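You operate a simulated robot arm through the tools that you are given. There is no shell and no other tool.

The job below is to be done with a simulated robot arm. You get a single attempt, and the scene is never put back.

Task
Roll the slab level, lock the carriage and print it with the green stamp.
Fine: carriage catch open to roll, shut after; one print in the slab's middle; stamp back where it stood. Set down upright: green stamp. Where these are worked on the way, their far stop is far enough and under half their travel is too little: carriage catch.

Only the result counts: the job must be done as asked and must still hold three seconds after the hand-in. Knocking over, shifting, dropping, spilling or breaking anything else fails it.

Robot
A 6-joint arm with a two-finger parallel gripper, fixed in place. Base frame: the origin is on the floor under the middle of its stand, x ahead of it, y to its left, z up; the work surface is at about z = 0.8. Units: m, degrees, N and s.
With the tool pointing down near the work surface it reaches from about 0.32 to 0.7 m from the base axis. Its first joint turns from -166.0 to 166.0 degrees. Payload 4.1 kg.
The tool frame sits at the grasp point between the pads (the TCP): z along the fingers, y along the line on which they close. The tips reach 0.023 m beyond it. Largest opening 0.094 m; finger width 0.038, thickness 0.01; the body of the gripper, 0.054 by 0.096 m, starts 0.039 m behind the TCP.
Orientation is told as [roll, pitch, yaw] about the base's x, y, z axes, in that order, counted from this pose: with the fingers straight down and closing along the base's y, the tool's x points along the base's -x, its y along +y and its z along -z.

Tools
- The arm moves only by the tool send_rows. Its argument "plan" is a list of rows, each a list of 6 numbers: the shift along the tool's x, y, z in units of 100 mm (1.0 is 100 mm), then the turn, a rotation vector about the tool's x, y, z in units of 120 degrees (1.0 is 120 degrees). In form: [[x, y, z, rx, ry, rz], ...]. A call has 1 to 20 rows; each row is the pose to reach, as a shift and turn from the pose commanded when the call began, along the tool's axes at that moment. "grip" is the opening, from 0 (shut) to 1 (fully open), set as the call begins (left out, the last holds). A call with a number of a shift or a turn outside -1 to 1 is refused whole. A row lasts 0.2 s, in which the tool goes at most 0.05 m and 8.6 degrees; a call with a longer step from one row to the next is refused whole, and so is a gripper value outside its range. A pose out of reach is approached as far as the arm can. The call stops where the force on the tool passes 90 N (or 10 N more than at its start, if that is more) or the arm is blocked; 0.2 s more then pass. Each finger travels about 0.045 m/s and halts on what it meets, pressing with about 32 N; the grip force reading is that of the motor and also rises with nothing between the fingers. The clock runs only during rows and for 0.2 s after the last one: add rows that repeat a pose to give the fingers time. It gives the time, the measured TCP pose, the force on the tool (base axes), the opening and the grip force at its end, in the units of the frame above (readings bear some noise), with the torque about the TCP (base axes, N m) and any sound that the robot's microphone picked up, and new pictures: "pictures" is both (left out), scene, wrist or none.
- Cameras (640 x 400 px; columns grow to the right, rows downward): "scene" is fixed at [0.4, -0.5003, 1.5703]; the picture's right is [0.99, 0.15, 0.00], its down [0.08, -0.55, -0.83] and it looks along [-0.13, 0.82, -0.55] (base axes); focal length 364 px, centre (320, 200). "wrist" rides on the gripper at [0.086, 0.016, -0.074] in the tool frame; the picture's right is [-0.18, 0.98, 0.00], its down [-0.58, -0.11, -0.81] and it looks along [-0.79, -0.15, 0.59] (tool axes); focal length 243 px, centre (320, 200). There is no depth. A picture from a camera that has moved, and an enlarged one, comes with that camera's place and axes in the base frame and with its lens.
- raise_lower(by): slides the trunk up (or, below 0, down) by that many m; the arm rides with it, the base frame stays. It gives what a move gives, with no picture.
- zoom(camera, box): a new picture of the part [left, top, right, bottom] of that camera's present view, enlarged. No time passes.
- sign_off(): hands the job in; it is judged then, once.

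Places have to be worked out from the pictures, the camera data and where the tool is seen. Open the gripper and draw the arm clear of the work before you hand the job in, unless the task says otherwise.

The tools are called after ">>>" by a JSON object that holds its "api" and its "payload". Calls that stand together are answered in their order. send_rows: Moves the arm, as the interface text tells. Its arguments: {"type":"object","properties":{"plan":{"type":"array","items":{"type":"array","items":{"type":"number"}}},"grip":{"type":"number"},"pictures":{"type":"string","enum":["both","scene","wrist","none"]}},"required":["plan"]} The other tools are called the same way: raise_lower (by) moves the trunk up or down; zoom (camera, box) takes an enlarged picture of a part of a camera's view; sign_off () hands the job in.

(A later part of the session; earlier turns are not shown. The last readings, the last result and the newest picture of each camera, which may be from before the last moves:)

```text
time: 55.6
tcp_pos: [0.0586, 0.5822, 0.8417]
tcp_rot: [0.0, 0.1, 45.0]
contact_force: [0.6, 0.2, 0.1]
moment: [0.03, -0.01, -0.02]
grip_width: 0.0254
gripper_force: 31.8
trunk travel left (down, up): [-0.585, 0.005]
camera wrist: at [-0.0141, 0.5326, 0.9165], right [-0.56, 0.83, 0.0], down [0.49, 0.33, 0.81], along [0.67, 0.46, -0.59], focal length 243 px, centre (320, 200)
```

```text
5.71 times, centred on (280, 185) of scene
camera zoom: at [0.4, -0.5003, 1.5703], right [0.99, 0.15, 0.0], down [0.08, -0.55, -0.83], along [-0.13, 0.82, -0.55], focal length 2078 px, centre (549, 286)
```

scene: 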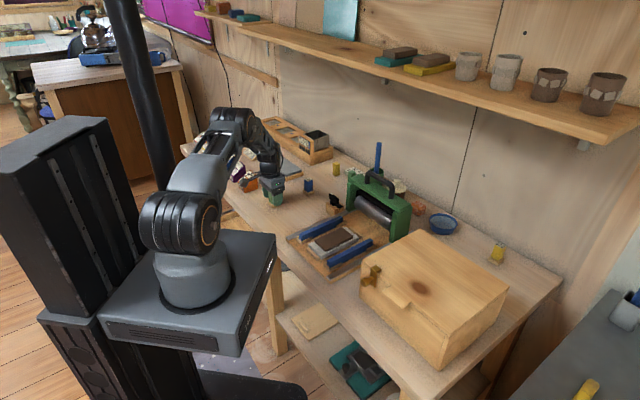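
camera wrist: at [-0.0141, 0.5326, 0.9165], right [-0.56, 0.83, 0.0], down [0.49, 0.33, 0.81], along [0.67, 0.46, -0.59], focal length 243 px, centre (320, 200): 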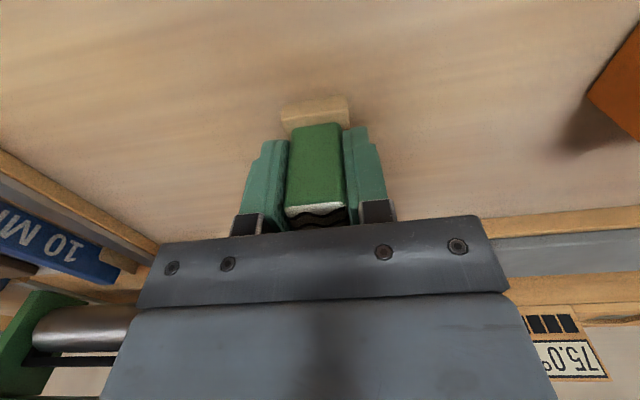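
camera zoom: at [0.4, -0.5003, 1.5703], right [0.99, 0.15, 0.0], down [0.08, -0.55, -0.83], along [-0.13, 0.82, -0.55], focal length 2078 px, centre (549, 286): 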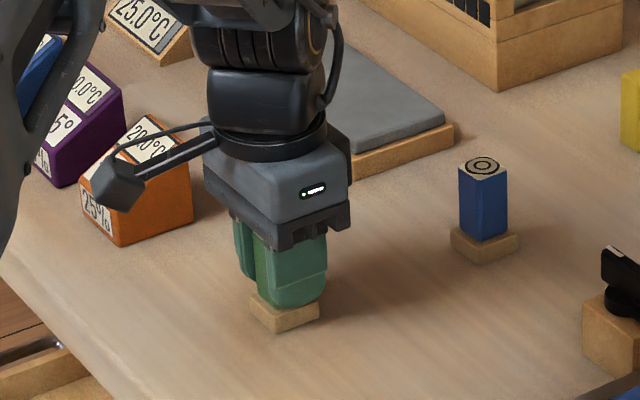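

The stamp is gripped (25.4 mm). I lift it straight up 100 mm and look whether the foot comes with it.

>>> {"api": "send_rows", "payload": {"plan": [[0, 0, -0.05, 0, 0, 0], [0, 0, -0.15, 0, 0, 0], [0, 0, -0.35, 0, 0, 0], [0, 0, -0.6, 0, 0, 0], [0, 0, -0.85, 0, 0, 0], [0, 0, -1.0, 0, 0, 0], [0, 0, -1.0, 0, 0, 0]], "pictures": "both"}}

>>> {"api": "zoom", "payload": {"camera": "scene", "box": [235, 120, 325, 220]}}

>>> {"api": "zoom", "payload": {"camera": "wrist", "box": [220, 20, 420, 240]}}

```text
time: 57.2
tcp_pos: [0.0596, 0.5834, 0.9441]
tcp_rot: [0.1, 0.0, 45.0]
contact_force: [0.3, 0.1, -0.4]
moment: [0.0, -0.04, 0.02]
grip_width: 0.0252
gripper_force: 32.2
trunk travel left (down, up): [-0.585, 0.005]
camera wrist: at [-0.0143, 0.5333, 1.0171], right [-0.56, 0.83, 0.0], down [0.49, 0.33, 0.81], along [0.67, 0.45, -0.59], focal length 243 px, centre (320, 200)
```

scene: 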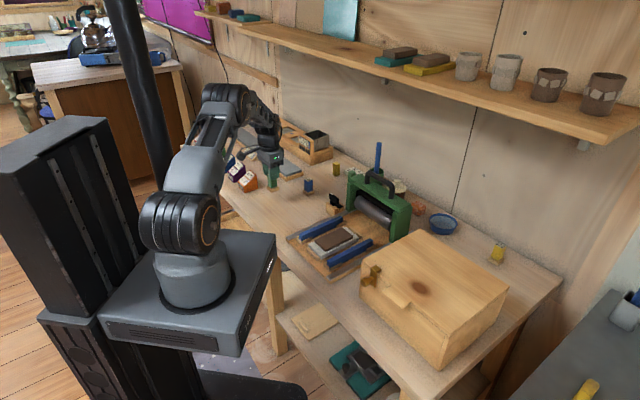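
wrist: 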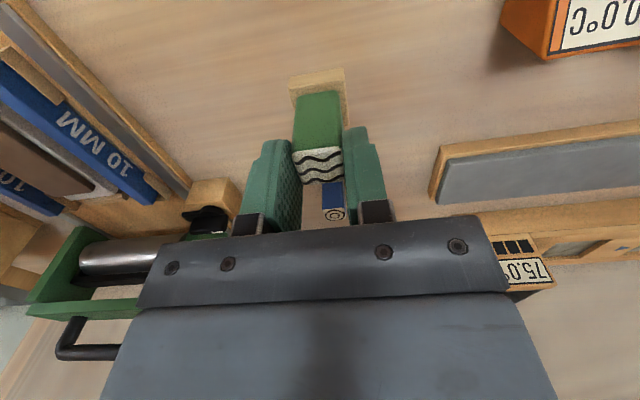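

```text
4.00 times, centred on (280, 170) of scene
camera zoom: at [0.4, -0.5003, 1.5703], right [0.99, 0.15, 0.0], down [0.08, -0.55, -0.83], along [-0.13, 0.82, -0.55], focal length 1455 px, centre (480, 320)
```

zoom: 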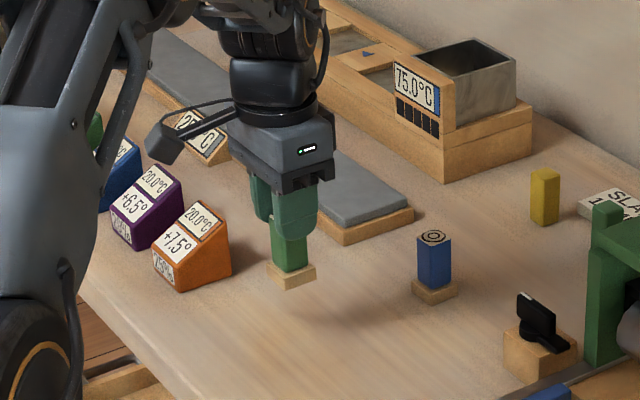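

```text
1.82 times, centred on (320, 130) of wrist
camera zoom: at [-0.0143, 0.5333, 1.0171], right [-0.56, 0.83, 0.0], down [0.49, 0.33, 0.81], along [0.67, 0.45, -0.59], focal length 441 px, centre (320, 327)
```

zoom: 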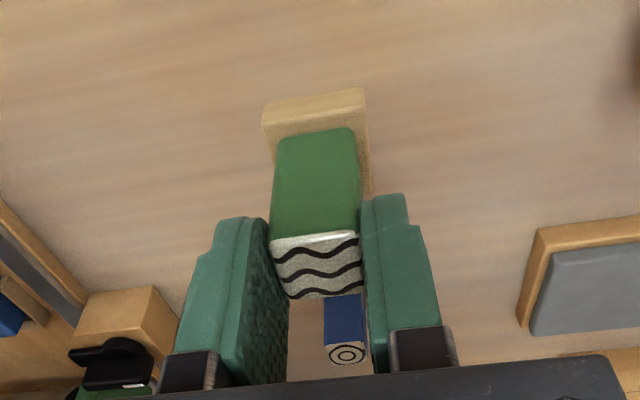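

The foot lifts with the stamp, but the stamp has slid down about 29 mm in the grip; the fingers now hold only its top ~15 mm. I check at once whether it is still slipping.

>>> {"api": "send_rows", "payload": {"plan": [[0, 0, 0, 0, 0, 0]], "grip": 0.0, "pictures": "wrist"}}

>>> {"api": "zoom", "payload": {"camera": "scene", "box": [235, 120, 325, 220]}}

>>> {"api": "zoom", "payload": {"camera": "wrist", "box": [220, 20, 420, 240]}}

```text
time: 57.6
tcp_pos: [0.0571, 0.5823, 0.9438]
tcp_rot: [0.1, -0.1, 45.1]
contact_force: [-0.3, -1.3, -1.1]
moment: [0.01, 0.03, 0.01]
grip_width: 0.025
gripper_force: 31.9
trunk travel left (down, up): [-0.585, 0.005]
camera wrist: at [-0.0143, 0.5333, 1.0171], right [-0.56, 0.83, 0.0], down [0.49, 0.33, 0.81], along [0.67, 0.46, -0.59], focal length 243 px, centre (320, 200)
```

wrist: 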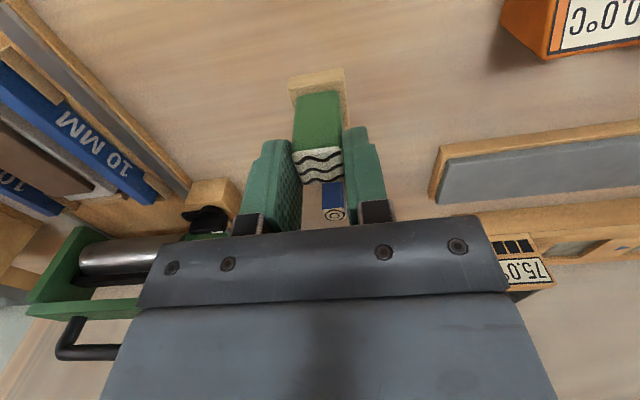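

```text
4.00 times, centred on (280, 170) of scene
camera zoom: at [0.4, -0.5003, 1.5703], right [0.99, 0.15, 0.0], down [0.08, -0.55, -0.83], along [-0.13, 0.82, -0.55], focal length 1455 px, centre (480, 320)
```

zoom: 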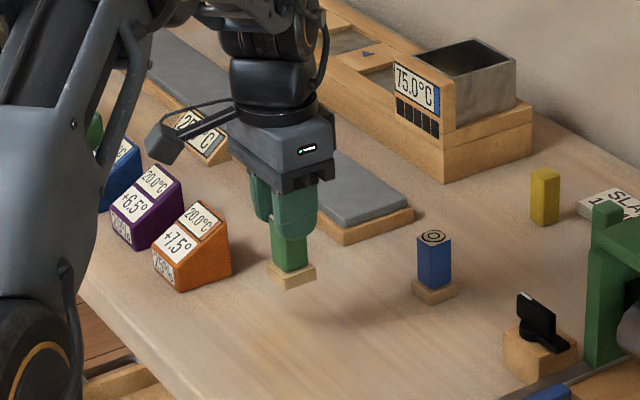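

```text
1.82 times, centred on (320, 130) of wrist
camera zoom: at [-0.0143, 0.5333, 1.0171], right [-0.56, 0.83, 0.0], down [0.49, 0.33, 0.81], along [0.67, 0.46, -0.59], focal length 441 px, centre (320, 327)
```

zoom: 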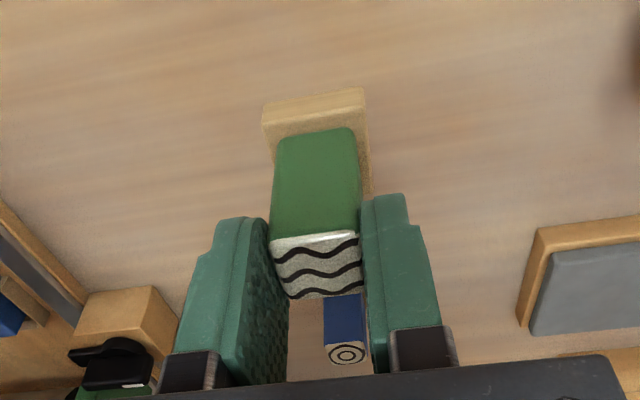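

The stamp is steady now, with no further slip and almost no weight reading. Holding only its top is poor for pressing, so I set it back on its exact spot to take a deeper, slower grip. I lower most of the way first.

>>> {"api": "send_rows", "payload": {"plan": [[0, 0, 0.15, 0, 0, 0], [0, 0, 0.3, 0, 0, 0], [0, 0, 0.45, 0, 0, 0], [0, 0, 0.55, 0, 0, 0], [0, 0, 0.62, 0, 0, 0], [0, 0, 0.65, 0, 0, 0], [0, 0, 0.65, 0, 0, 0]], "pictures": "wrist"}}

>>> {"api": "zoom", "payload": {"camera": "scene", "box": [245, 150, 315, 220]}}

```text
time: 59.2
tcp_pos: [0.059, 0.5823, 0.8778]
tcp_rot: [0.1, 0.0, 44.9]
contact_force: [-0.5, -0.4, -1.2]
moment: [0.02, -0.01, 0.02]
grip_width: 0.0251
gripper_force: 32.2
trunk travel left (down, up): [-0.585, 0.005]
camera wrist: at [-0.0143, 0.5325, 0.9515], right [-0.56, 0.83, 0.0], down [0.49, 0.33, 0.81], along [0.67, 0.46, -0.59], focal length 243 px, centre (320, 200)
```

wrist: 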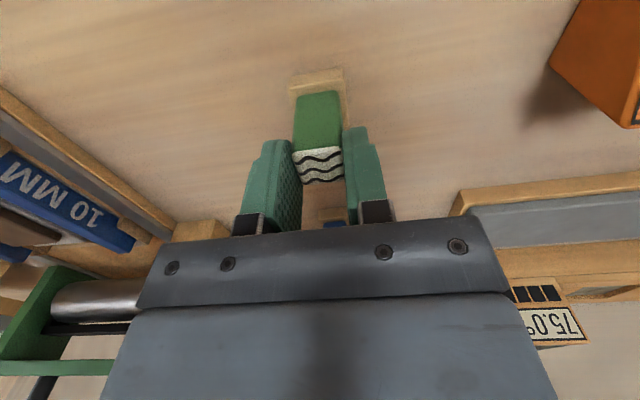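

```text
5.71 times, centred on (280, 185) of scene
camera zoom: at [0.4, -0.5003, 1.5703], right [0.99, 0.15, 0.0], down [0.08, -0.55, -0.83], along [-0.13, 0.82, -0.55], focal length 2078 px, centre (549, 286)
```

zoom: 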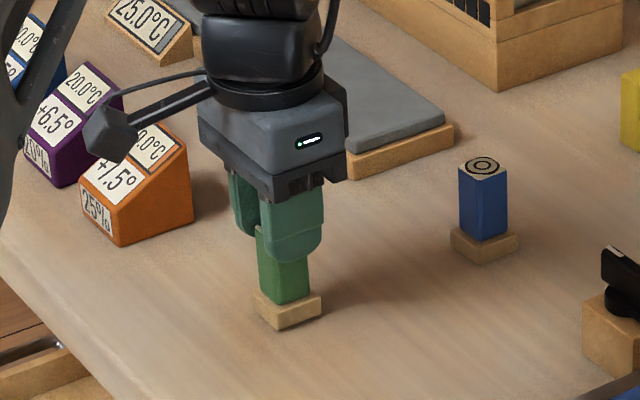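

The base looks about 2–3 mm above the table. I lower in 1 mm steps and read the force.

>>> {"api": "send_rows", "payload": {"plan": [[0, 0, 0.01, 0, 0, 0], [0, 0, 0.02, 0, 0, 0], [0, 0, 0.03, 0, 0, 0], [0, 0, 0.03, 0, 0, 0]], "pictures": "none"}}

```text
time: 60.2
tcp_pos: [0.0587, 0.5818, 0.8754]
tcp_rot: [0.0, 0.0, 45.0]
contact_force: [-0.2, 0.1, -0.5]
moment: [0.0, 0.02, 0.01]
grip_width: 0.0251
gripper_force: 31.2
trunk travel left (down, up): [-0.585, 0.005]
```

>>> {"api": "send_rows", "payload": {"plan": [[0, 0, 0.01, 0, 0, 0], [0, 0, 0.02, 0, 0, 0], [0, 0, 0.02, 0, 0, 0]], "pictures": "none"}}

```text
time: 61.0
tcp_pos: [0.0591, 0.5823, 0.8744]
tcp_rot: [0.1, -0.2, 45.0]
contact_force: [-0.9, -1.3, 12.3]
moment: [-0.15, 0.02, 0.01]
grip_width: 0.0254
gripper_force: 31.9
trunk travel left (down, up): [-0.585, 0.005]
```

The base is on the table (12 N upward). As a friction test I press 3 mm further to see whether the fingers slide on the stamp.

>>> {"api": "send_rows", "payload": {"plan": [[0, 0, 0.01, 0, 0, 0], [0, 0, 0.02, 0, 0, 0], [0, 0, 0.03, 0, 0, 0], [0, 0, 0.03, 0, 0, 0]], "pictures": "wrist"}}

```text
time: 62.0
tcp_pos: [0.0595, 0.5822, 0.8715]
tcp_rot: [0.2, -0.2, 45.0]
contact_force: [-1.2, 5.2, 24.6]
moment: [0.25, -0.07, 0.05]
grip_width: 0.0254
gripper_force: 31.5
trunk travel left (down, up): [-0.585, 0.005]
camera wrist: at [-0.0135, 0.5321, 0.9461], right [-0.56, 0.83, 0.0], down [0.49, 0.33, 0.81], along [0.67, 0.46, -0.59], focal length 243 px, centre (320, 200)
```

wrist: 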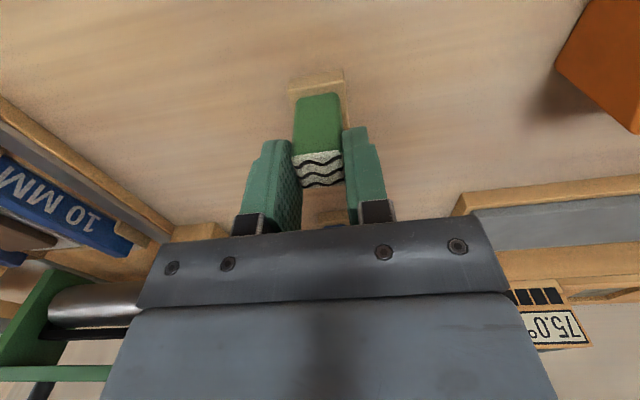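

The fingers begin to slide at about 25 N, so normal friction is fine. The stamp must have resisted the first lift. I lift 4 mm slowly from here to see how it behaves.

>>> {"api": "send_rows", "payload": {"plan": [[0, 0, -0.01, 0, 0, 0], [0, 0, -0.03, 0, 0, 0], [0, 0, -0.05, 0, 0, 0], [0, 0, -0.05, 0, 0, 0]], "pictures": "none"}}

>>> {"api": "send_rows", "payload": {"plan": [[0, 0, -0.02, 0, 0, 0], [0, 0, -0.04, 0, 0, 0], [0, 0, -0.04, 0, 0, 0]], "pictures": "wrist"}}

>>> {"api": "zoom", "payload": {"camera": "scene", "box": [245, 150, 315, 220]}}

```text
time: 63.0
tcp_pos: [0.0588, 0.5805, 0.8731]
tcp_rot: [-0.2, 0.2, 45.0]
contact_force: [0.1, -0.5, -0.6]
moment: [0.0, 0.02, 0.02]
grip_width: 0.0251
gripper_force: 31.7
trunk travel left (down, up): [-0.585, 0.005]
```

```text
time: 63.8
tcp_pos: [0.0583, 0.582, 0.8785]
tcp_rot: [0.1, 0.0, 45.1]
contact_force: [-0.8, 0.0, -0.5]
moment: [-0.02, -0.03, -0.01]
grip_width: 0.0251
gripper_force: 32.2
trunk travel left (down, up): [-0.585, 0.005]
camera wrist: at [-0.0142, 0.5331, 0.9525], right [-0.56, 0.83, 0.0], down [0.49, 0.33, 0.81], along [0.67, 0.45, -0.59], focal length 243 px, centre (320, 200)
```

wrist: 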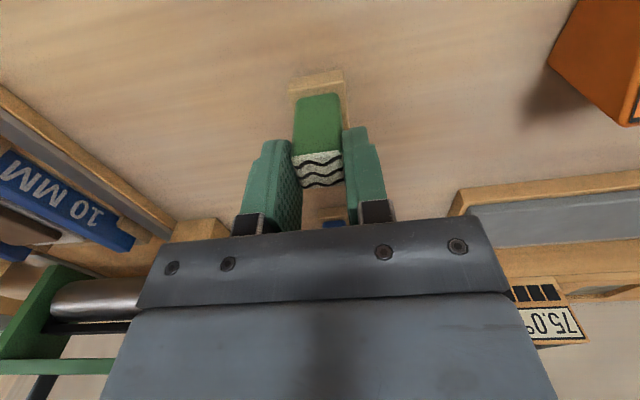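

```text
5.71 times, centred on (280, 185) of scene
camera zoom: at [0.4, -0.5003, 1.5703], right [0.99, 0.15, 0.0], down [0.08, -0.55, -0.83], along [-0.13, 0.82, -0.55], focal length 2078 px, centre (549, 286)
```

zoom: 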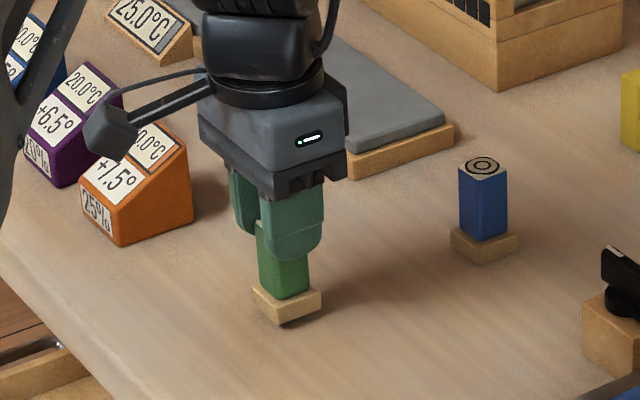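

This time the stamp lifts cleanly with no force and no slip, and it hangs straight. I raise it to carrying height.

>>> {"api": "send_rows", "payload": {"plan": [[0, 0, -0.1, 0, 0, 0], [0, 0, -0.25, 0, 0, 0], [0, 0, -0.4, 0, 0, 0], [0, 0, -0.55, 0, 0, 0], [0, 0, -0.7, 0, 0, 0], [0, 0, -0.85, 0, 0, 0], [0, 0, -1.0, 0, 0, 0], [0, 0, -1.0, 0, 0, 0]], "pictures": "wrist"}}

```text
time: 65.6
tcp_pos: [0.0603, 0.582, 0.9804]
tcp_rot: [0.0, 0.0, 45.0]
contact_force: [-0.3, 0.6, 0.3]
moment: [-0.03, -0.01, 0.01]
grip_width: 0.0251
gripper_force: 32.1
trunk travel left (down, up): [-0.585, 0.005]
camera wrist: at [-0.0131, 0.5325, 1.0543], right [-0.56, 0.83, 0.0], down [0.49, 0.33, 0.81], along [0.67, 0.45, -0.59], focal length 243 px, centre (320, 200)
```

wrist: 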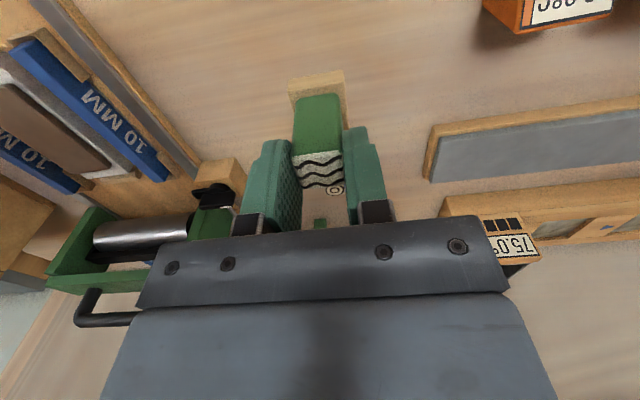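

The stamp is stable in the grip. I carry it toward the slab.

>>> {"api": "send_rows", "payload": {"plan": [[0, -0.1, 0, 0, 0, 0], [-0.05, -0.25, 0, 0, 0, 0], [-0.1, -0.4, 0, 0, 0, 0], [-0.1, -0.55, 0, 0, 0, 0], [-0.1, -0.7, 0, 0, 0, 0], [-0.1, -0.85, 0, 0, 0, 0], [-0.1, -1.0, 0, 0, 0, 0]], "pictures": "none"}}

>>> {"api": "send_rows", "payload": {"plan": [[0, -0.1, 0, 0, 0, 0], [-0.05, -0.25, 0, 0, 0, 0], [-0.1, -0.4, 0, 0, 0, 0], [-0.1, -0.55, 0, 0, 0, 0], [-0.1, -0.7, 0, 0, 0, 0], [-0.1, -0.85, 0, 0, 0, 0], [-0.1, -1.0, 0, 0, 0, 0], [-0.1, -1.0, 0, 0, 0, 0]], "pictures": "both"}}

```text
time: 67.2
tcp_pos: [0.1367, 0.5189, 0.9789]
tcp_rot: [0.0, 0.0, 45.1]
contact_force: [-0.1, 0.5, -0.3]
moment: [-0.02, -0.01, 0.03]
grip_width: 0.0249
gripper_force: 31.5
trunk travel left (down, up): [-0.585, 0.005]
```

```text
time: 69.0
tcp_pos: [0.2159, 0.4544, 0.981]
tcp_rot: [-0.1, 0.0, 44.9]
contact_force: [0.5, 0.3, -0.7]
moment: [-0.02, -0.05, 0.0]
grip_width: 0.0252
gripper_force: 32.2
trunk travel left (down, up): [-0.585, 0.005]
camera wrist: at [0.1433, 0.4049, 1.0551], right [-0.56, 0.83, 0.0], down [0.49, 0.33, 0.81], along [0.67, 0.46, -0.59], focal length 243 px, centre (320, 200)
```

scene: 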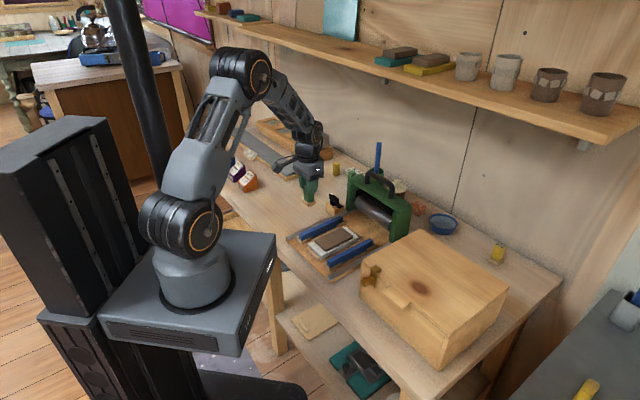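
wrist: 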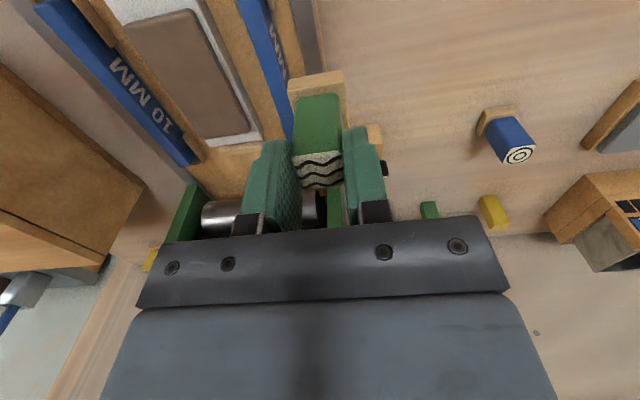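

The slab is at the upper left of the wrist view but its near end is cut off. I draw back 50 mm to see the whole slab and measure its middle.

>>> {"api": "send_rows", "payload": {"plan": [[0.15, -0.1, -0.05, 0, 0, 0], [0.3, -0.2, -0.1, 0, 0, 0], [0.45, -0.3, -0.15, 0, 0, 0], [0.6, -0.3, -0.2, 0, 0, 0], [0.6, -0.3, -0.2, 0, 0, 0], [0.6, -0.3, -0.2, 0, 0, 0]], "pictures": "wrist"}}

>>> {"api": "zoom", "payload": {"camera": "wrist", "box": [60, 0, 300, 160]}}

>>> {"api": "zoom", "payload": {"camera": "scene", "box": [285, 210, 385, 285]}}

```text
time: 70.4
tcp_pos: [0.1932, 0.3911, 1.0002]
tcp_rot: [0.0, -0.1, 45.1]
contact_force: [-0.2, 0.4, -0.1]
moment: [0.0, 0.0, 0.0]
grip_width: 0.0251
gripper_force: 32.1
trunk travel left (down, up): [-0.585, 0.005]
camera wrist: at [0.1204, 0.341, 1.0745], right [-0.56, 0.83, 0.0], down [0.49, 0.33, 0.81], along [0.67, 0.46, -0.59], focal length 243 px, centre (320, 200)
```

wrist: 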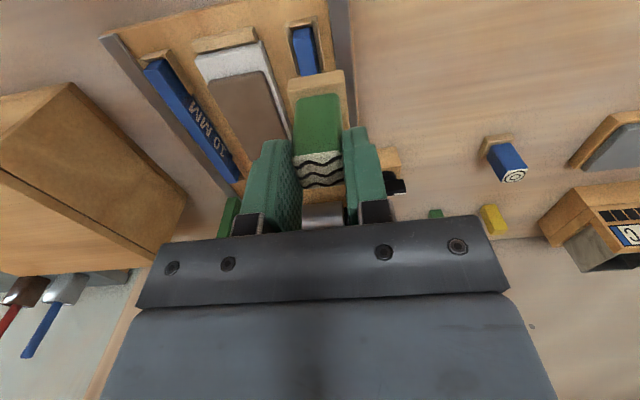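

```text
2.50 times, centred on (180, 80) of wrist
camera zoom: at [0.1204, 0.341, 1.0745], right [-0.56, 0.83, 0.0], down [0.49, 0.33, 0.81], along [0.67, 0.46, -0.59], focal length 606 px, centre (670, 500)
```

zoom: 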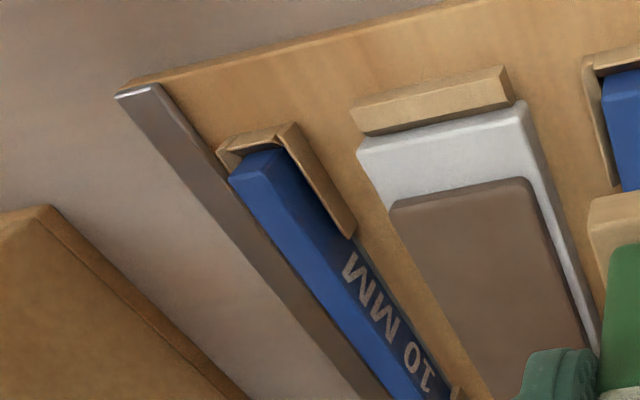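

```text
5.33 times, centred on (335, 248) of scene
camera zoom: at [0.4, -0.5003, 1.5703], right [0.99, 0.15, 0.0], down [0.08, -0.55, -0.83], along [-0.13, 0.82, -0.55], focal length 1940 px, centre (240, -53)
```

zoom: 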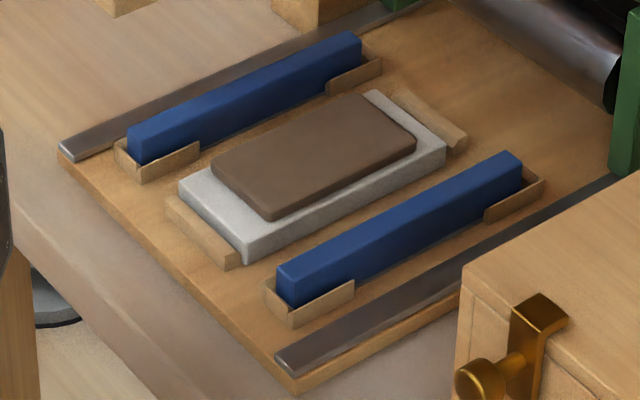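

The slab top is near z 0.839 with its middle at about (0.3065, 0.3787). I enlarge the held stamp to learn its exact offset from the TCP before pressing.

>>> {"api": "zoom", "payload": {"camera": "wrist", "box": [260, 50, 380, 210]}}

>>> {"api": "zoom", "payload": {"camera": "scene", "box": [260, 130, 350, 230]}}

```text
2.50 times, centred on (320, 130) of wrist
camera zoom: at [0.1204, 0.341, 1.0745], right [-0.56, 0.83, 0.0], down [0.49, 0.33, 0.81], along [0.67, 0.46, -0.59], focal length 606 px, centre (320, 375)
```

zoom: 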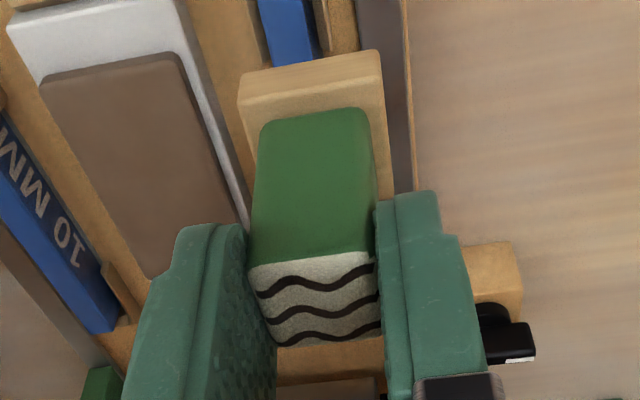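

```text
4.00 times, centred on (305, 180) of scene
camera zoom: at [0.4, -0.5003, 1.5703], right [0.99, 0.15, 0.0], down [0.08, -0.55, -0.83], along [-0.13, 0.82, -0.55], focal length 1455 px, centre (380, 280)
```

zoom: 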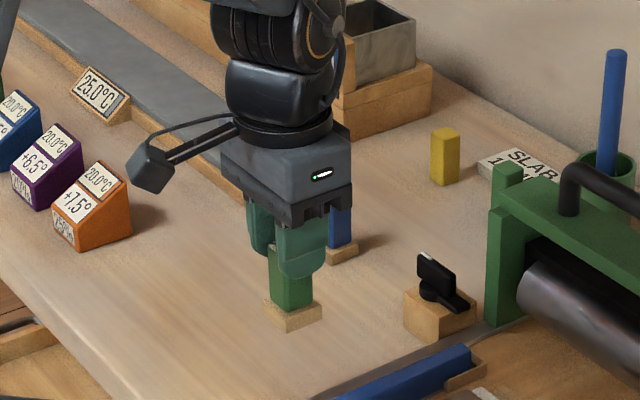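

The stamp's foot is centred on the TCP within about 1 mm. I carry it over the slab's middle.

>>> {"api": "send_rows", "payload": {"plan": [[-0.12, -0.15, 0, 0, 0, 0], [-0.24, -0.3, 0, 0, 0, 0], [-0.36, -0.45, 0, 0, 0, 0], [-0.48, -0.6, 0, 0, 0, 0], [-0.6, -0.75, 0, 0, 0, 0], [-0.7, -0.887, 0, 0, 0, 0], [-0.7, -0.887, 0, 0, 0, 0], [-0.7, -0.887, 0, 0, 0, 0]], "pictures": "both"}}

>>> {"api": "send_rows", "payload": {"plan": [[0, 0, 0.15, 0, 0, 0], [0, 0, 0.3, 0, 0, 0], [0, 0, 0.45, 0, 0, 0], [0, 0, 0.6, 0, 0, 0], [0, 0, 0.6, 0, 0, 0]], "pictures": "both"}}

>>> {"api": "zoom", "payload": {"camera": "scene", "box": [285, 170, 385, 280]}}

>>> {"api": "zoom", "payload": {"camera": "wrist", "box": [220, 20, 420, 220]}}

```text
time: 72.2
tcp_pos: [0.3052, 0.377, 1.0]
tcp_rot: [0.0, 0.0, 45.2]
contact_force: [0.7, 0.0, -0.3]
moment: [-0.03, -0.01, -0.01]
grip_width: 0.0251
gripper_force: 32.2
trunk travel left (down, up): [-0.585, 0.005]
camera wrist: at [0.2323, 0.3278, 1.0739], right [-0.56, 0.83, 0.0], down [0.49, 0.33, 0.81], along [0.67, 0.46, -0.59], focal length 243 px, centre (320, 200)
```

scene: 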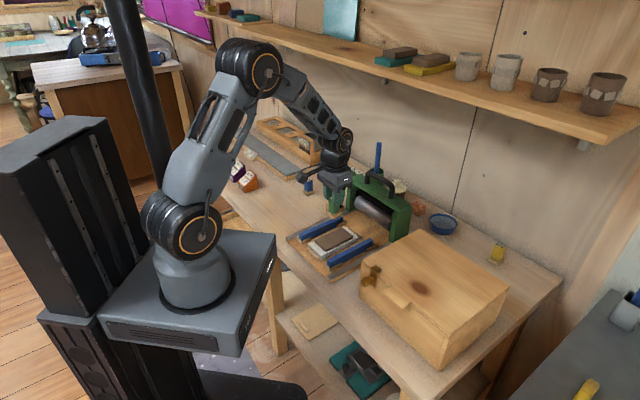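
wrist: 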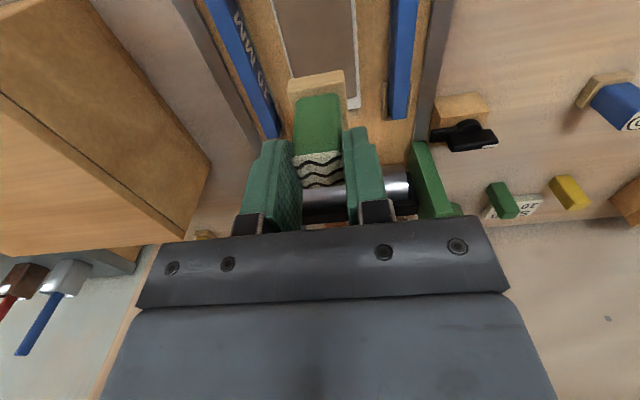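

```text
time: 73.4
tcp_pos: [0.3053, 0.3777, 0.9385]
tcp_rot: [0.0, 0.1, 45.0]
contact_force: [0.0, 0.6, -0.1]
moment: [0.01, -0.02, 0.0]
grip_width: 0.025
gripper_force: 32.1
trunk travel left (down, up): [-0.585, 0.005]
camera wrist: at [0.2331, 0.328, 1.0137], right [-0.56, 0.83, 0.0], down [0.49, 0.33, 0.81], along [0.67, 0.46, -0.59], focal length 243 px, centre (320, 200)
```

scene: 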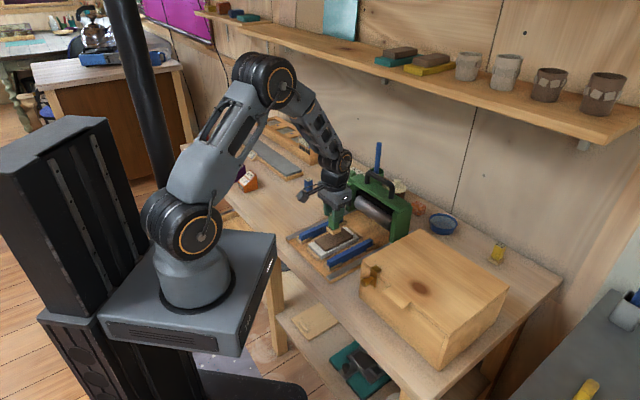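
wrist: 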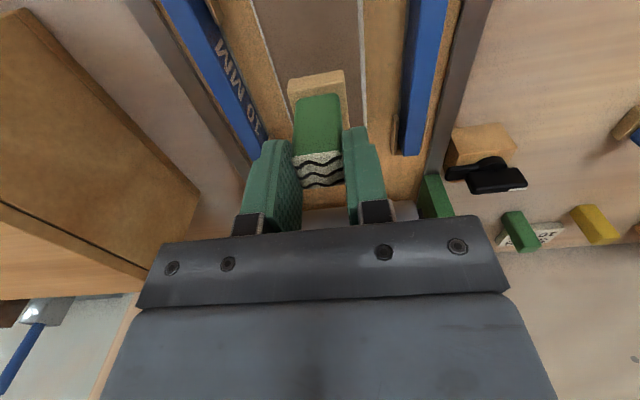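

```text
3.64 times, centred on (335, 225) of scene
camera zoom: at [0.4, -0.5003, 1.5703], right [0.99, 0.15, 0.0], down [0.08, -0.55, -0.83], along [-0.13, 0.82, -0.55], focal length 1322 px, centre (266, 109)
```

zoom: 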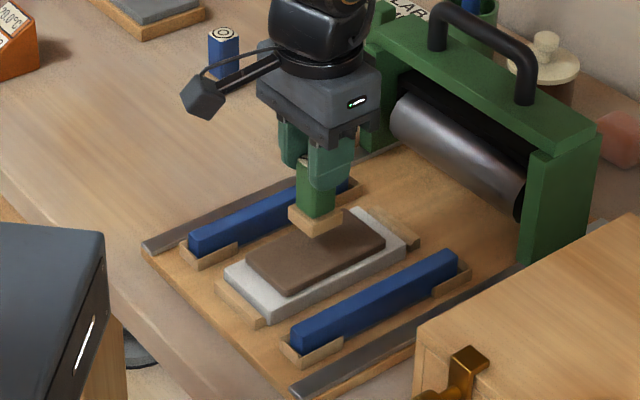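

```text
2.00 times, centred on (320, 120) of wrist
camera zoom: at [0.2331, 0.328, 1.0137], right [-0.56, 0.83, 0.0], down [0.49, 0.33, 0.81], along [0.67, 0.46, -0.59], focal length 485 px, centre (320, 360)
```

zoom: 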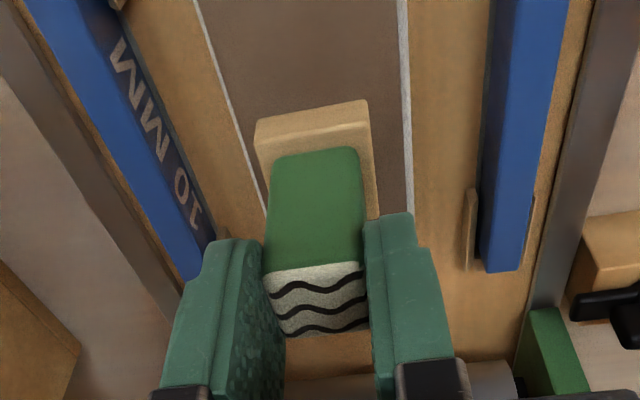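

The stamp is over the slab with good sideways centring. I lower to about 5 mm above the clay to check centring with little parallax.

>>> {"api": "send_rows", "payload": {"plan": [[0, 0, 0.06, 0, 0, 0], [0, 0, 0.12, 0, 0, 0], [0, 0, 0.18, 0, 0, 0], [0, 0, 0.23, 0, 0, 0], [0, 0, 0.23, 0, 0, 0]], "pictures": "both"}}

>>> {"api": "zoom", "payload": {"camera": "scene", "box": [300, 190, 370, 260]}}

>>> {"api": "zoom", "payload": {"camera": "wrist", "box": [220, 20, 420, 220]}}

```text
time: 74.6
tcp_pos: [0.3055, 0.3769, 0.9162]
tcp_rot: [0.0, -0.1, 45.0]
contact_force: [-0.1, 0.4, -1.0]
moment: [-0.02, 0.01, -0.01]
grip_width: 0.0251
gripper_force: 32.3
trunk travel left (down, up): [-0.585, 0.005]
camera wrist: at [0.2325, 0.3282, 0.9902], right [-0.56, 0.83, 0.0], down [0.49, 0.33, 0.81], along [0.67, 0.46, -0.59], focal length 243 px, centre (320, 200)
```

scene: 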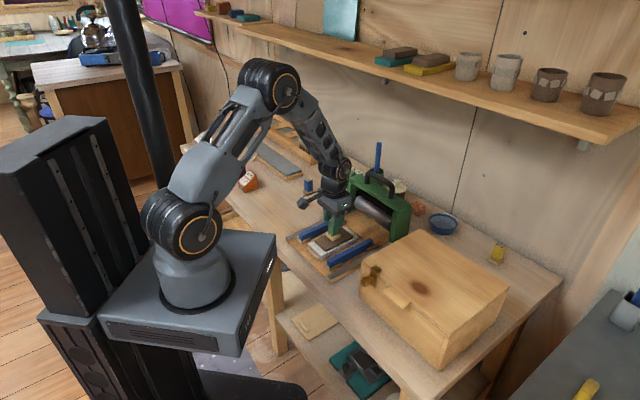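
wrist: 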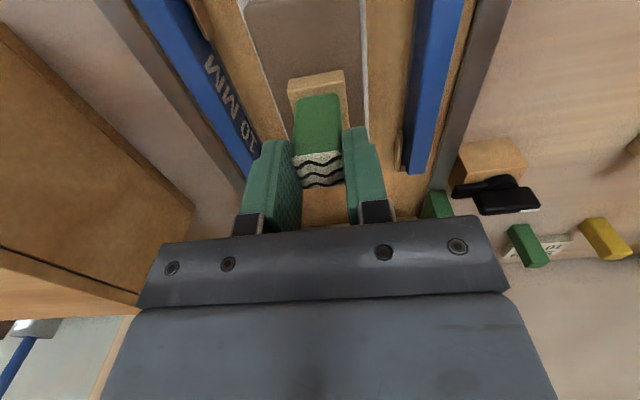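

```text
5.71 times, centred on (335, 225) of scene
camera zoom: at [0.4, -0.5003, 1.5703], right [0.99, 0.15, 0.0], down [0.08, -0.55, -0.83], along [-0.13, 0.82, -0.55], focal length 2078 px, centre (234, 57)
```

zoom: 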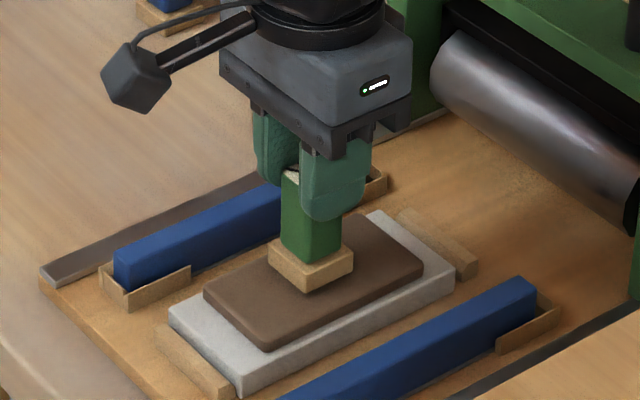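

```text
2.00 times, centred on (320, 120) of wrist
camera zoom: at [0.2325, 0.3282, 0.9902], right [-0.56, 0.83, 0.0], down [0.49, 0.33, 0.81], along [0.67, 0.46, -0.59], focal length 485 px, centre (320, 360)
```

zoom: 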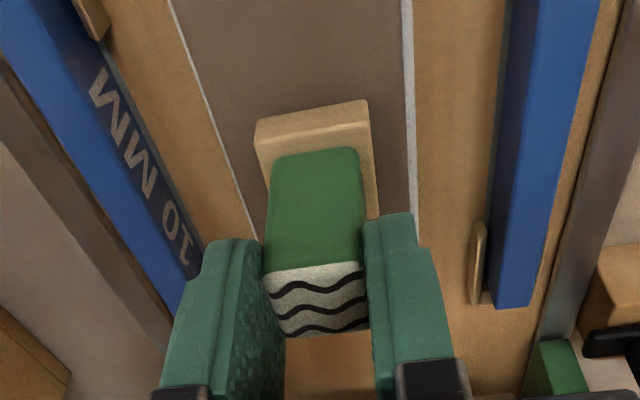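

Both views show the stamp centred over the slab within about 1–2 mm. I lower gently toward contact, reading the force.

>>> {"api": "send_rows", "payload": {"plan": [[0, 0, 0.02, 0, 0, 0], [0, 0, 0.04, 0, 0, 0], [0, 0, 0.05, 0, 0, 0], [0, 0, 0.05, 0, 0, 0]], "pictures": "none"}}

```text
time: 75.6
tcp_pos: [0.3056, 0.3763, 0.9128]
tcp_rot: [0.1, -0.1, 45.0]
contact_force: [-0.3, 0.5, 7.7]
moment: [0.09, 0.04, 0.03]
grip_width: 0.0252
gripper_force: 31.9
trunk travel left (down, up): [-0.585, 0.005]
```

Contact is made (7.7 N). I press on smoothly by another 1.5 mm to raise the force.

>>> {"api": "send_rows", "payload": {"plan": [[0, 0, 0.008, 0, 0, 0], [0, 0, 0.015, 0, 0, 0], [0, 0, 0.015, 0, 0, 0]], "pictures": "none"}}

```text
time: 76.4
tcp_pos: [0.3064, 0.3789, 0.9119]
tcp_rot: [0.1, -0.3, 44.9]
contact_force: [1.6, 2.1, 25.5]
moment: [0.01, -0.12, -0.05]
grip_width: 0.0249
gripper_force: 31.8
trunk travel left (down, up): [-0.585, 0.005]
```

The force is 25.5 N, about the friction limit. I hold briefly and look.

>>> {"api": "send_rows", "payload": {"plan": [[0, 0, 0, 0, 0, 0], [0, 0, 0.005, 0, 0, 0], [0, 0, 0.005, 0, 0, 0]], "pictures": "both"}}

>>> {"api": "zoom", "payload": {"camera": "scene", "box": [300, 190, 370, 260]}}

>>> {"api": "zoom", "payload": {"camera": "wrist", "box": [220, 20, 420, 220]}}

```text
time: 77.2
tcp_pos: [0.3069, 0.377, 0.9119]
tcp_rot: [0.0, -0.3, 44.9]
contact_force: [2.5, 4.2, 36.4]
moment: [0.15, -0.19, 0.01]
grip_width: 0.0249
gripper_force: 31.8
trunk travel left (down, up): [-0.585, 0.005]
camera wrist: at [0.2323, 0.3273, 0.9847], right [-0.56, 0.83, 0.0], down [0.49, 0.33, 0.81], along [0.67, 0.46, -0.59], focal length 243 px, centre (320, 200)
```

scene: 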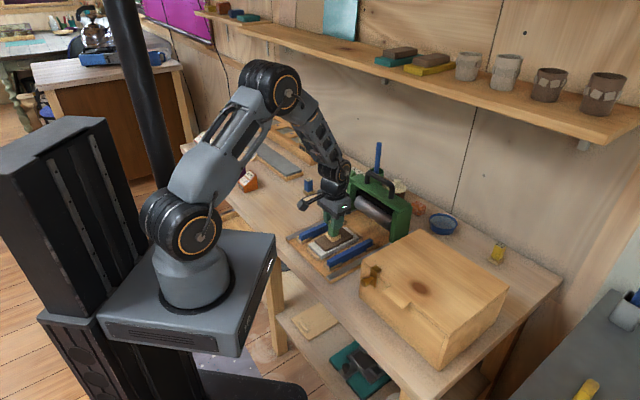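
wrist: 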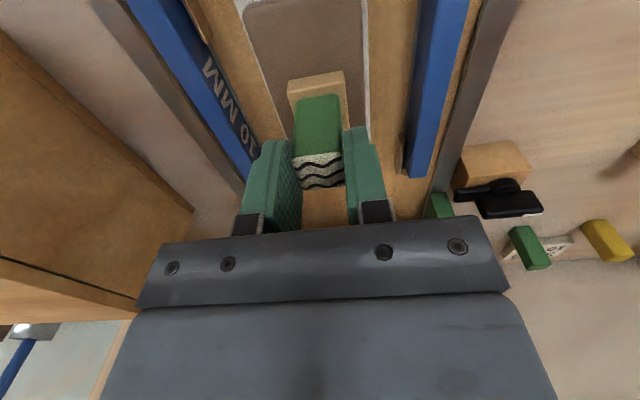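

```text
5.71 times, centred on (335, 225) of scene
camera zoom: at [0.4, -0.5003, 1.5703], right [0.99, 0.15, 0.0], down [0.08, -0.55, -0.83], along [-0.13, 0.82, -0.55], focal length 2078 px, centre (234, 57)
```

zoom: 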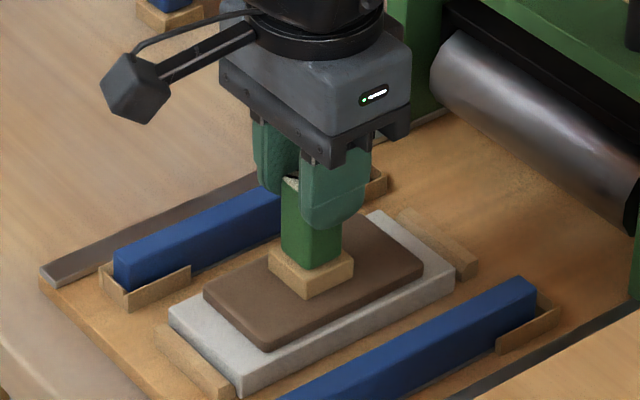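

```text
2.00 times, centred on (320, 120) of wrist
camera zoom: at [0.2323, 0.3273, 0.9847], right [-0.56, 0.83, 0.0], down [0.49, 0.33, 0.81], along [0.67, 0.46, -0.59], focal length 485 px, centre (320, 360)
```

zoom: 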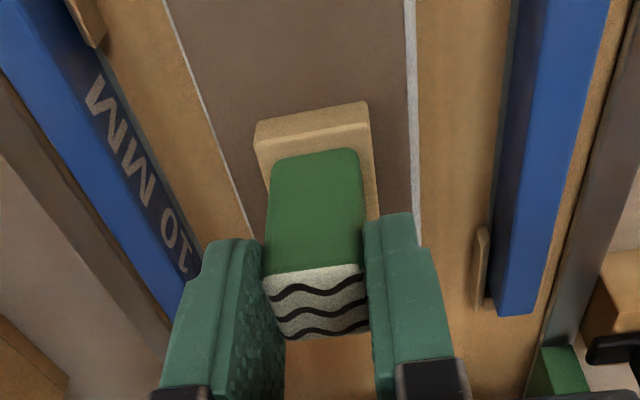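

The force is 36 N, a firm press. Before lifting I measure the stamp's place on the slab at higher magnification (no time passes).

>>> {"api": "zoom", "payload": {"camera": "scene", "box": [318, 212, 356, 254]}}

```text
9.52 times, centred on (337, 233) of scene
camera zoom: at [0.4, -0.5003, 1.5703], right [0.99, 0.15, 0.0], down [0.08, -0.55, -0.83], along [-0.13, 0.82, -0.55], focal length 3464 px, centre (158, -114)
```

zoom: 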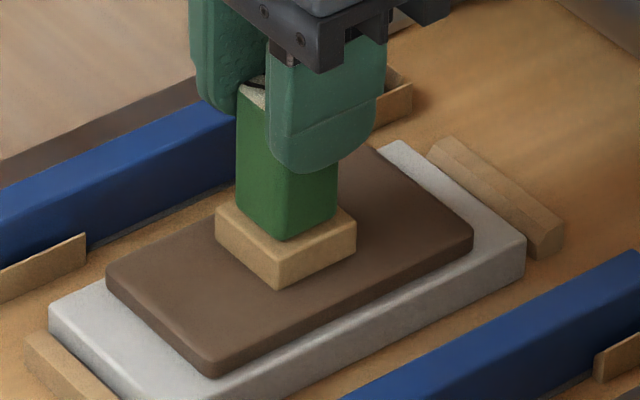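

At this scale the foot's centre (288, 246) coincides with the slab's centre (290, 247), i.e. within about 1 mm. I lift straight up.

>>> {"api": "send_rows", "payload": {"plan": [[0, 0, -0.02, 0, 0, 0], [0, 0, -0.05, 0, 0, 0], [0, 0, -0.1, 0, 0, 0], [0, 0, -0.2, 0, 0, 0], [0, 0, -0.35, 0, 0, 0], [0, 0, -0.5, 0, 0, 0], [0, 0, -0.65, 0, 0, 0], [0, 0, -0.8, 0, 0, 0], [0, 0, -0.8, 0, 0, 0]], "pictures": "both"}}

>>> {"api": "zoom", "payload": {"camera": "scene", "box": [290, 180, 380, 260]}}

>>> {"api": "zoom", "payload": {"camera": "wrist", "box": [220, 0, 420, 220]}}

```text
time: 79.2
tcp_pos: [0.3061, 0.3786, 0.9891]
tcp_rot: [0.1, 0.1, 45.0]
contact_force: [0.2, 0.4, -0.8]
moment: [0.01, 0.03, 0.02]
grip_width: 0.0248
gripper_force: 32.4
trunk travel left (down, up): [-0.585, 0.005]
camera wrist: at [0.2325, 0.3291, 1.0633], right [-0.56, 0.83, 0.0], down [0.49, 0.33, 0.81], along [0.67, 0.46, -0.59], focal length 243 px, centre (320, 200)
```

scene: 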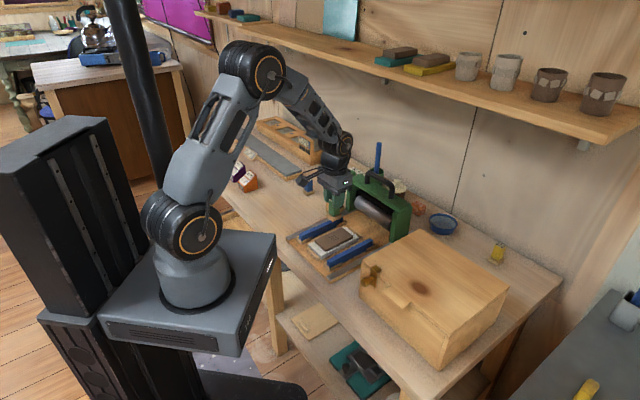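
wrist: 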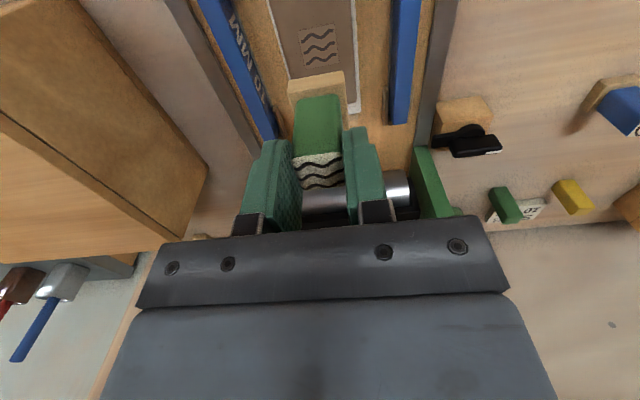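

```text
5.00 times, centred on (335, 220) of scene
camera zoom: at [0.4, -0.5003, 1.5703], right [0.99, 0.15, 0.0], down [0.08, -0.55, -0.83], along [-0.13, 0.82, -0.55], focal length 1818 px, centre (245, 100)
```

zoom: 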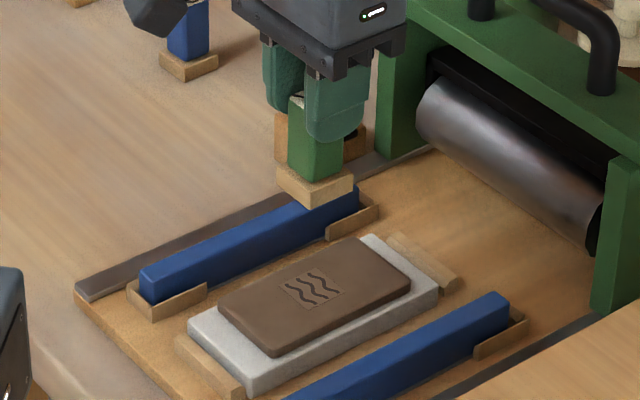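

```text
1.82 times, centred on (320, 110) of wrist
camera zoom: at [0.2325, 0.3291, 1.0633], right [-0.56, 0.83, 0.0], down [0.49, 0.33, 0.81], along [0.67, 0.46, -0.59], focal length 441 px, centre (320, 364)
```

zoom: 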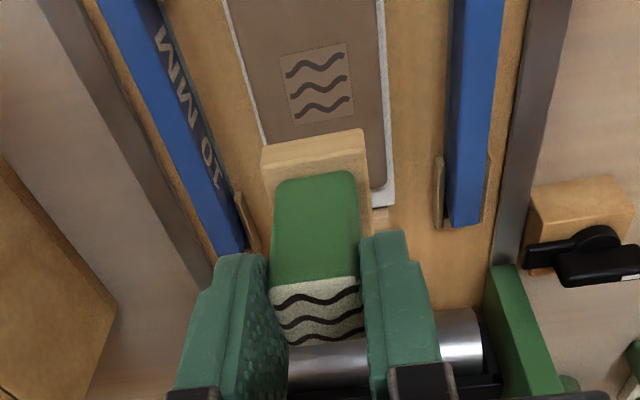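

A clear wavy print sits in the slab's middle, and the stamp came away cleanly. Now I carry the stamp back along the same path to where it stood.

>>> {"api": "send_rows", "payload": {"plan": [[0, 0.1, 0, 0, 0, 0], [0.05, 0.25, 0, 0, 0, 0], [0.1, 0.4, 0, 0, 0, 0], [0.1, 0.55, 0, 0, 0, 0], [0.1, 0.7, 0, 0, 0, 0], [0.1, 0.85, 0, 0, 0, 0], [0.1, 1.0, 0, 0, 0, 0]], "pictures": "none"}}

>>> {"api": "send_rows", "payload": {"plan": [[0, 0.1, 0, 0, 0, 0], [0.05, 0.25, 0, 0, 0, 0], [0.1, 0.4, 0, 0, 0, 0], [0.1, 0.55, 0, 0, 0, 0], [0.1, 0.7, 0, 0, 0, 0], [0.1, 0.85, 0, 0, 0, 0], [0.1, 1.0, 0, 0, 0, 0]], "pictures": "none"}}

>>> {"api": "send_rows", "payload": {"plan": [[0, 0.1, 0, 0, 0, 0], [0.05, 0.25, 0, 0, 0, 0], [0.1, 0.4, 0, 0, 0, 0], [0.1, 0.55, 0, 0, 0, 0], [0.1, 0.7, 0, 0, 0, 0], [0.1, 0.85, 0, 0, 0, 0], [0.1, 1.0, 0, 0, 0, 0], [0.1, 1.0, 0, 0, 0, 0]], "pictures": "both"}}

```text
time: 80.8
tcp_pos: [0.2267, 0.4414, 0.989]
tcp_rot: [-0.1, 0.0, 44.9]
contact_force: [0.1, 0.1, -0.7]
moment: [-0.04, 0.02, -0.02]
grip_width: 0.0248
gripper_force: 32.4
trunk travel left (down, up): [-0.585, 0.005]
```

```text
time: 82.4
tcp_pos: [0.1491, 0.5062, 0.99]
tcp_rot: [0.0, 0.0, 44.9]
contact_force: [0.1, -0.9, -0.2]
moment: [-0.01, -0.03, 0.05]
grip_width: 0.0248
gripper_force: 32.0
trunk travel left (down, up): [-0.585, 0.005]
```

```text
time: 84.2
tcp_pos: [0.0738, 0.5689, 0.99]
tcp_rot: [0.1, 0.0, 45.0]
contact_force: [-0.2, 0.1, 0.0]
moment: [-0.02, 0.01, -0.02]
grip_width: 0.0253
gripper_force: 31.9
trunk travel left (down, up): [-0.585, 0.005]
camera wrist: at [0.0004, 0.5194, 1.0633], right [-0.56, 0.83, 0.0], down [0.49, 0.33, 0.81], along [0.67, 0.45, -0.59], focal length 243 px, centre (320, 200)
```

scene: 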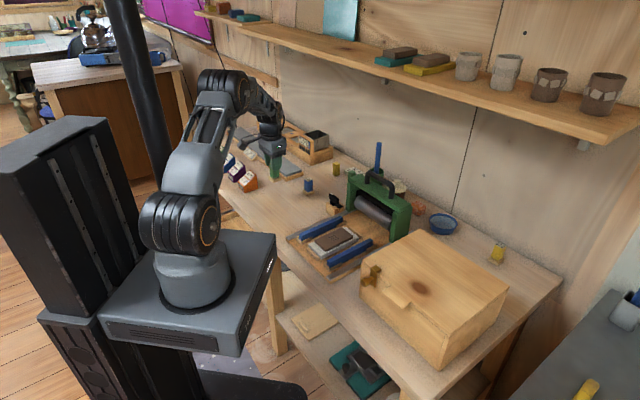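
wrist: 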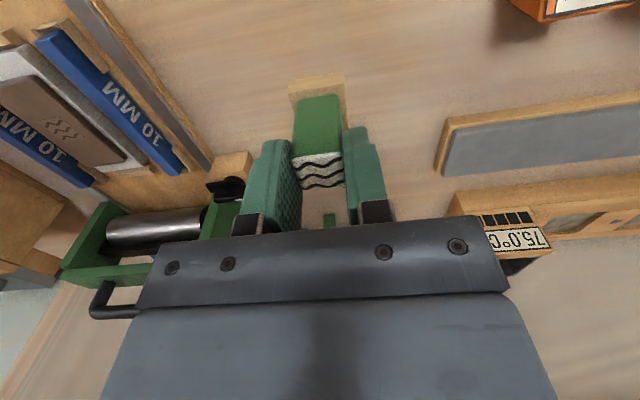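

Nearly above the original spot. I finish the sideways move and lower most of the way.

>>> {"api": "send_rows", "payload": {"plan": [[0, 0.1, 0, 0, 0, 0], [0, 0.187, 0.05, 0, 0, 0], [0, 0.187, 0.2, 0, 0, 0], [0, 0.187, 0.4, 0, 0, 0], [0, 0.187, 0.6, 0, 0, 0], [0, 0.187, 0.8, 0, 0, 0], [0, 0.187, 0.95, 0, 0, 0], [0, 0.187, 1.0, 0, 0, 0], [0, 0.187, 1.0, 0, 0, 0]], "pictures": "both"}}

>>> {"api": "zoom", "payload": {"camera": "scene", "box": [245, 150, 315, 220]}}

```text
time: 86.2
tcp_pos: [0.0589, 0.5826, 0.8888]
tcp_rot: [-0.1, 0.0, 45.0]
contact_force: [0.2, -0.2, -0.1]
moment: [-0.02, 0.01, 0.01]
grip_width: 0.025
gripper_force: 31.6
trunk travel left (down, up): [-0.585, 0.005]
camera wrist: at [-0.0139, 0.5328, 0.9632], right [-0.56, 0.83, 0.0], down [0.49, 0.33, 0.81], along [0.67, 0.46, -0.59], focal length 243 px, centre (320, 200)
```

scene: 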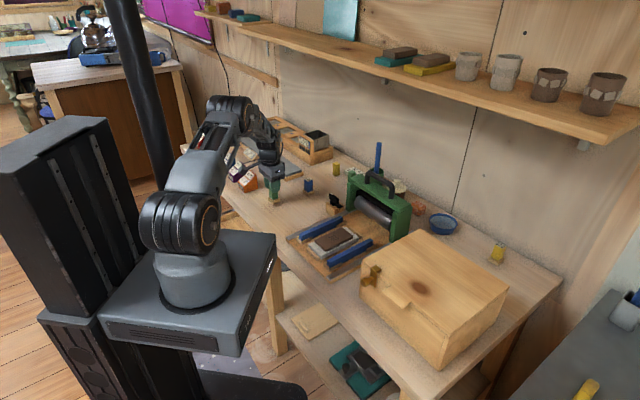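
wrist: 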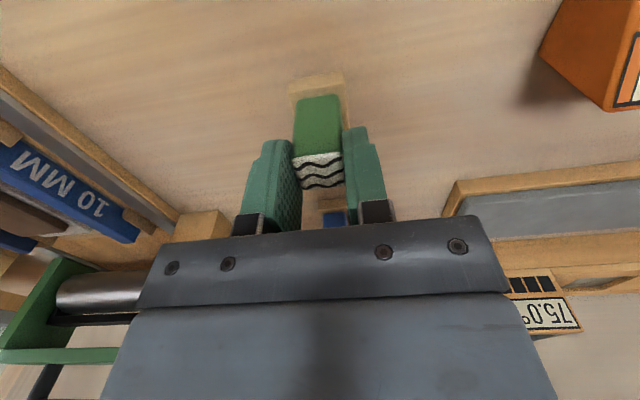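

```text
5.71 times, centred on (280, 185) of scene
camera zoom: at [0.4, -0.5003, 1.5703], right [0.99, 0.15, 0.0], down [0.08, -0.55, -0.83], along [-0.13, 0.82, -0.55], focal length 2078 px, centre (549, 286)
```

zoom: 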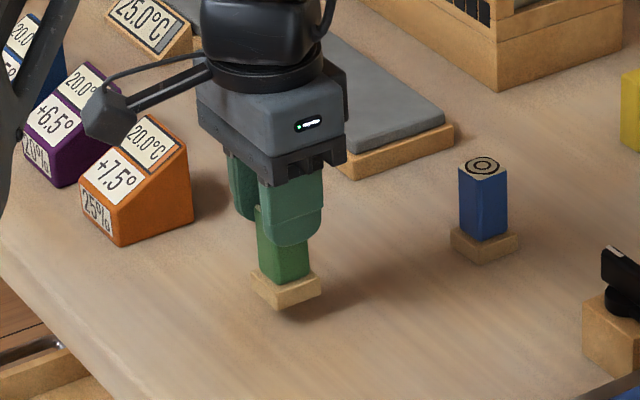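

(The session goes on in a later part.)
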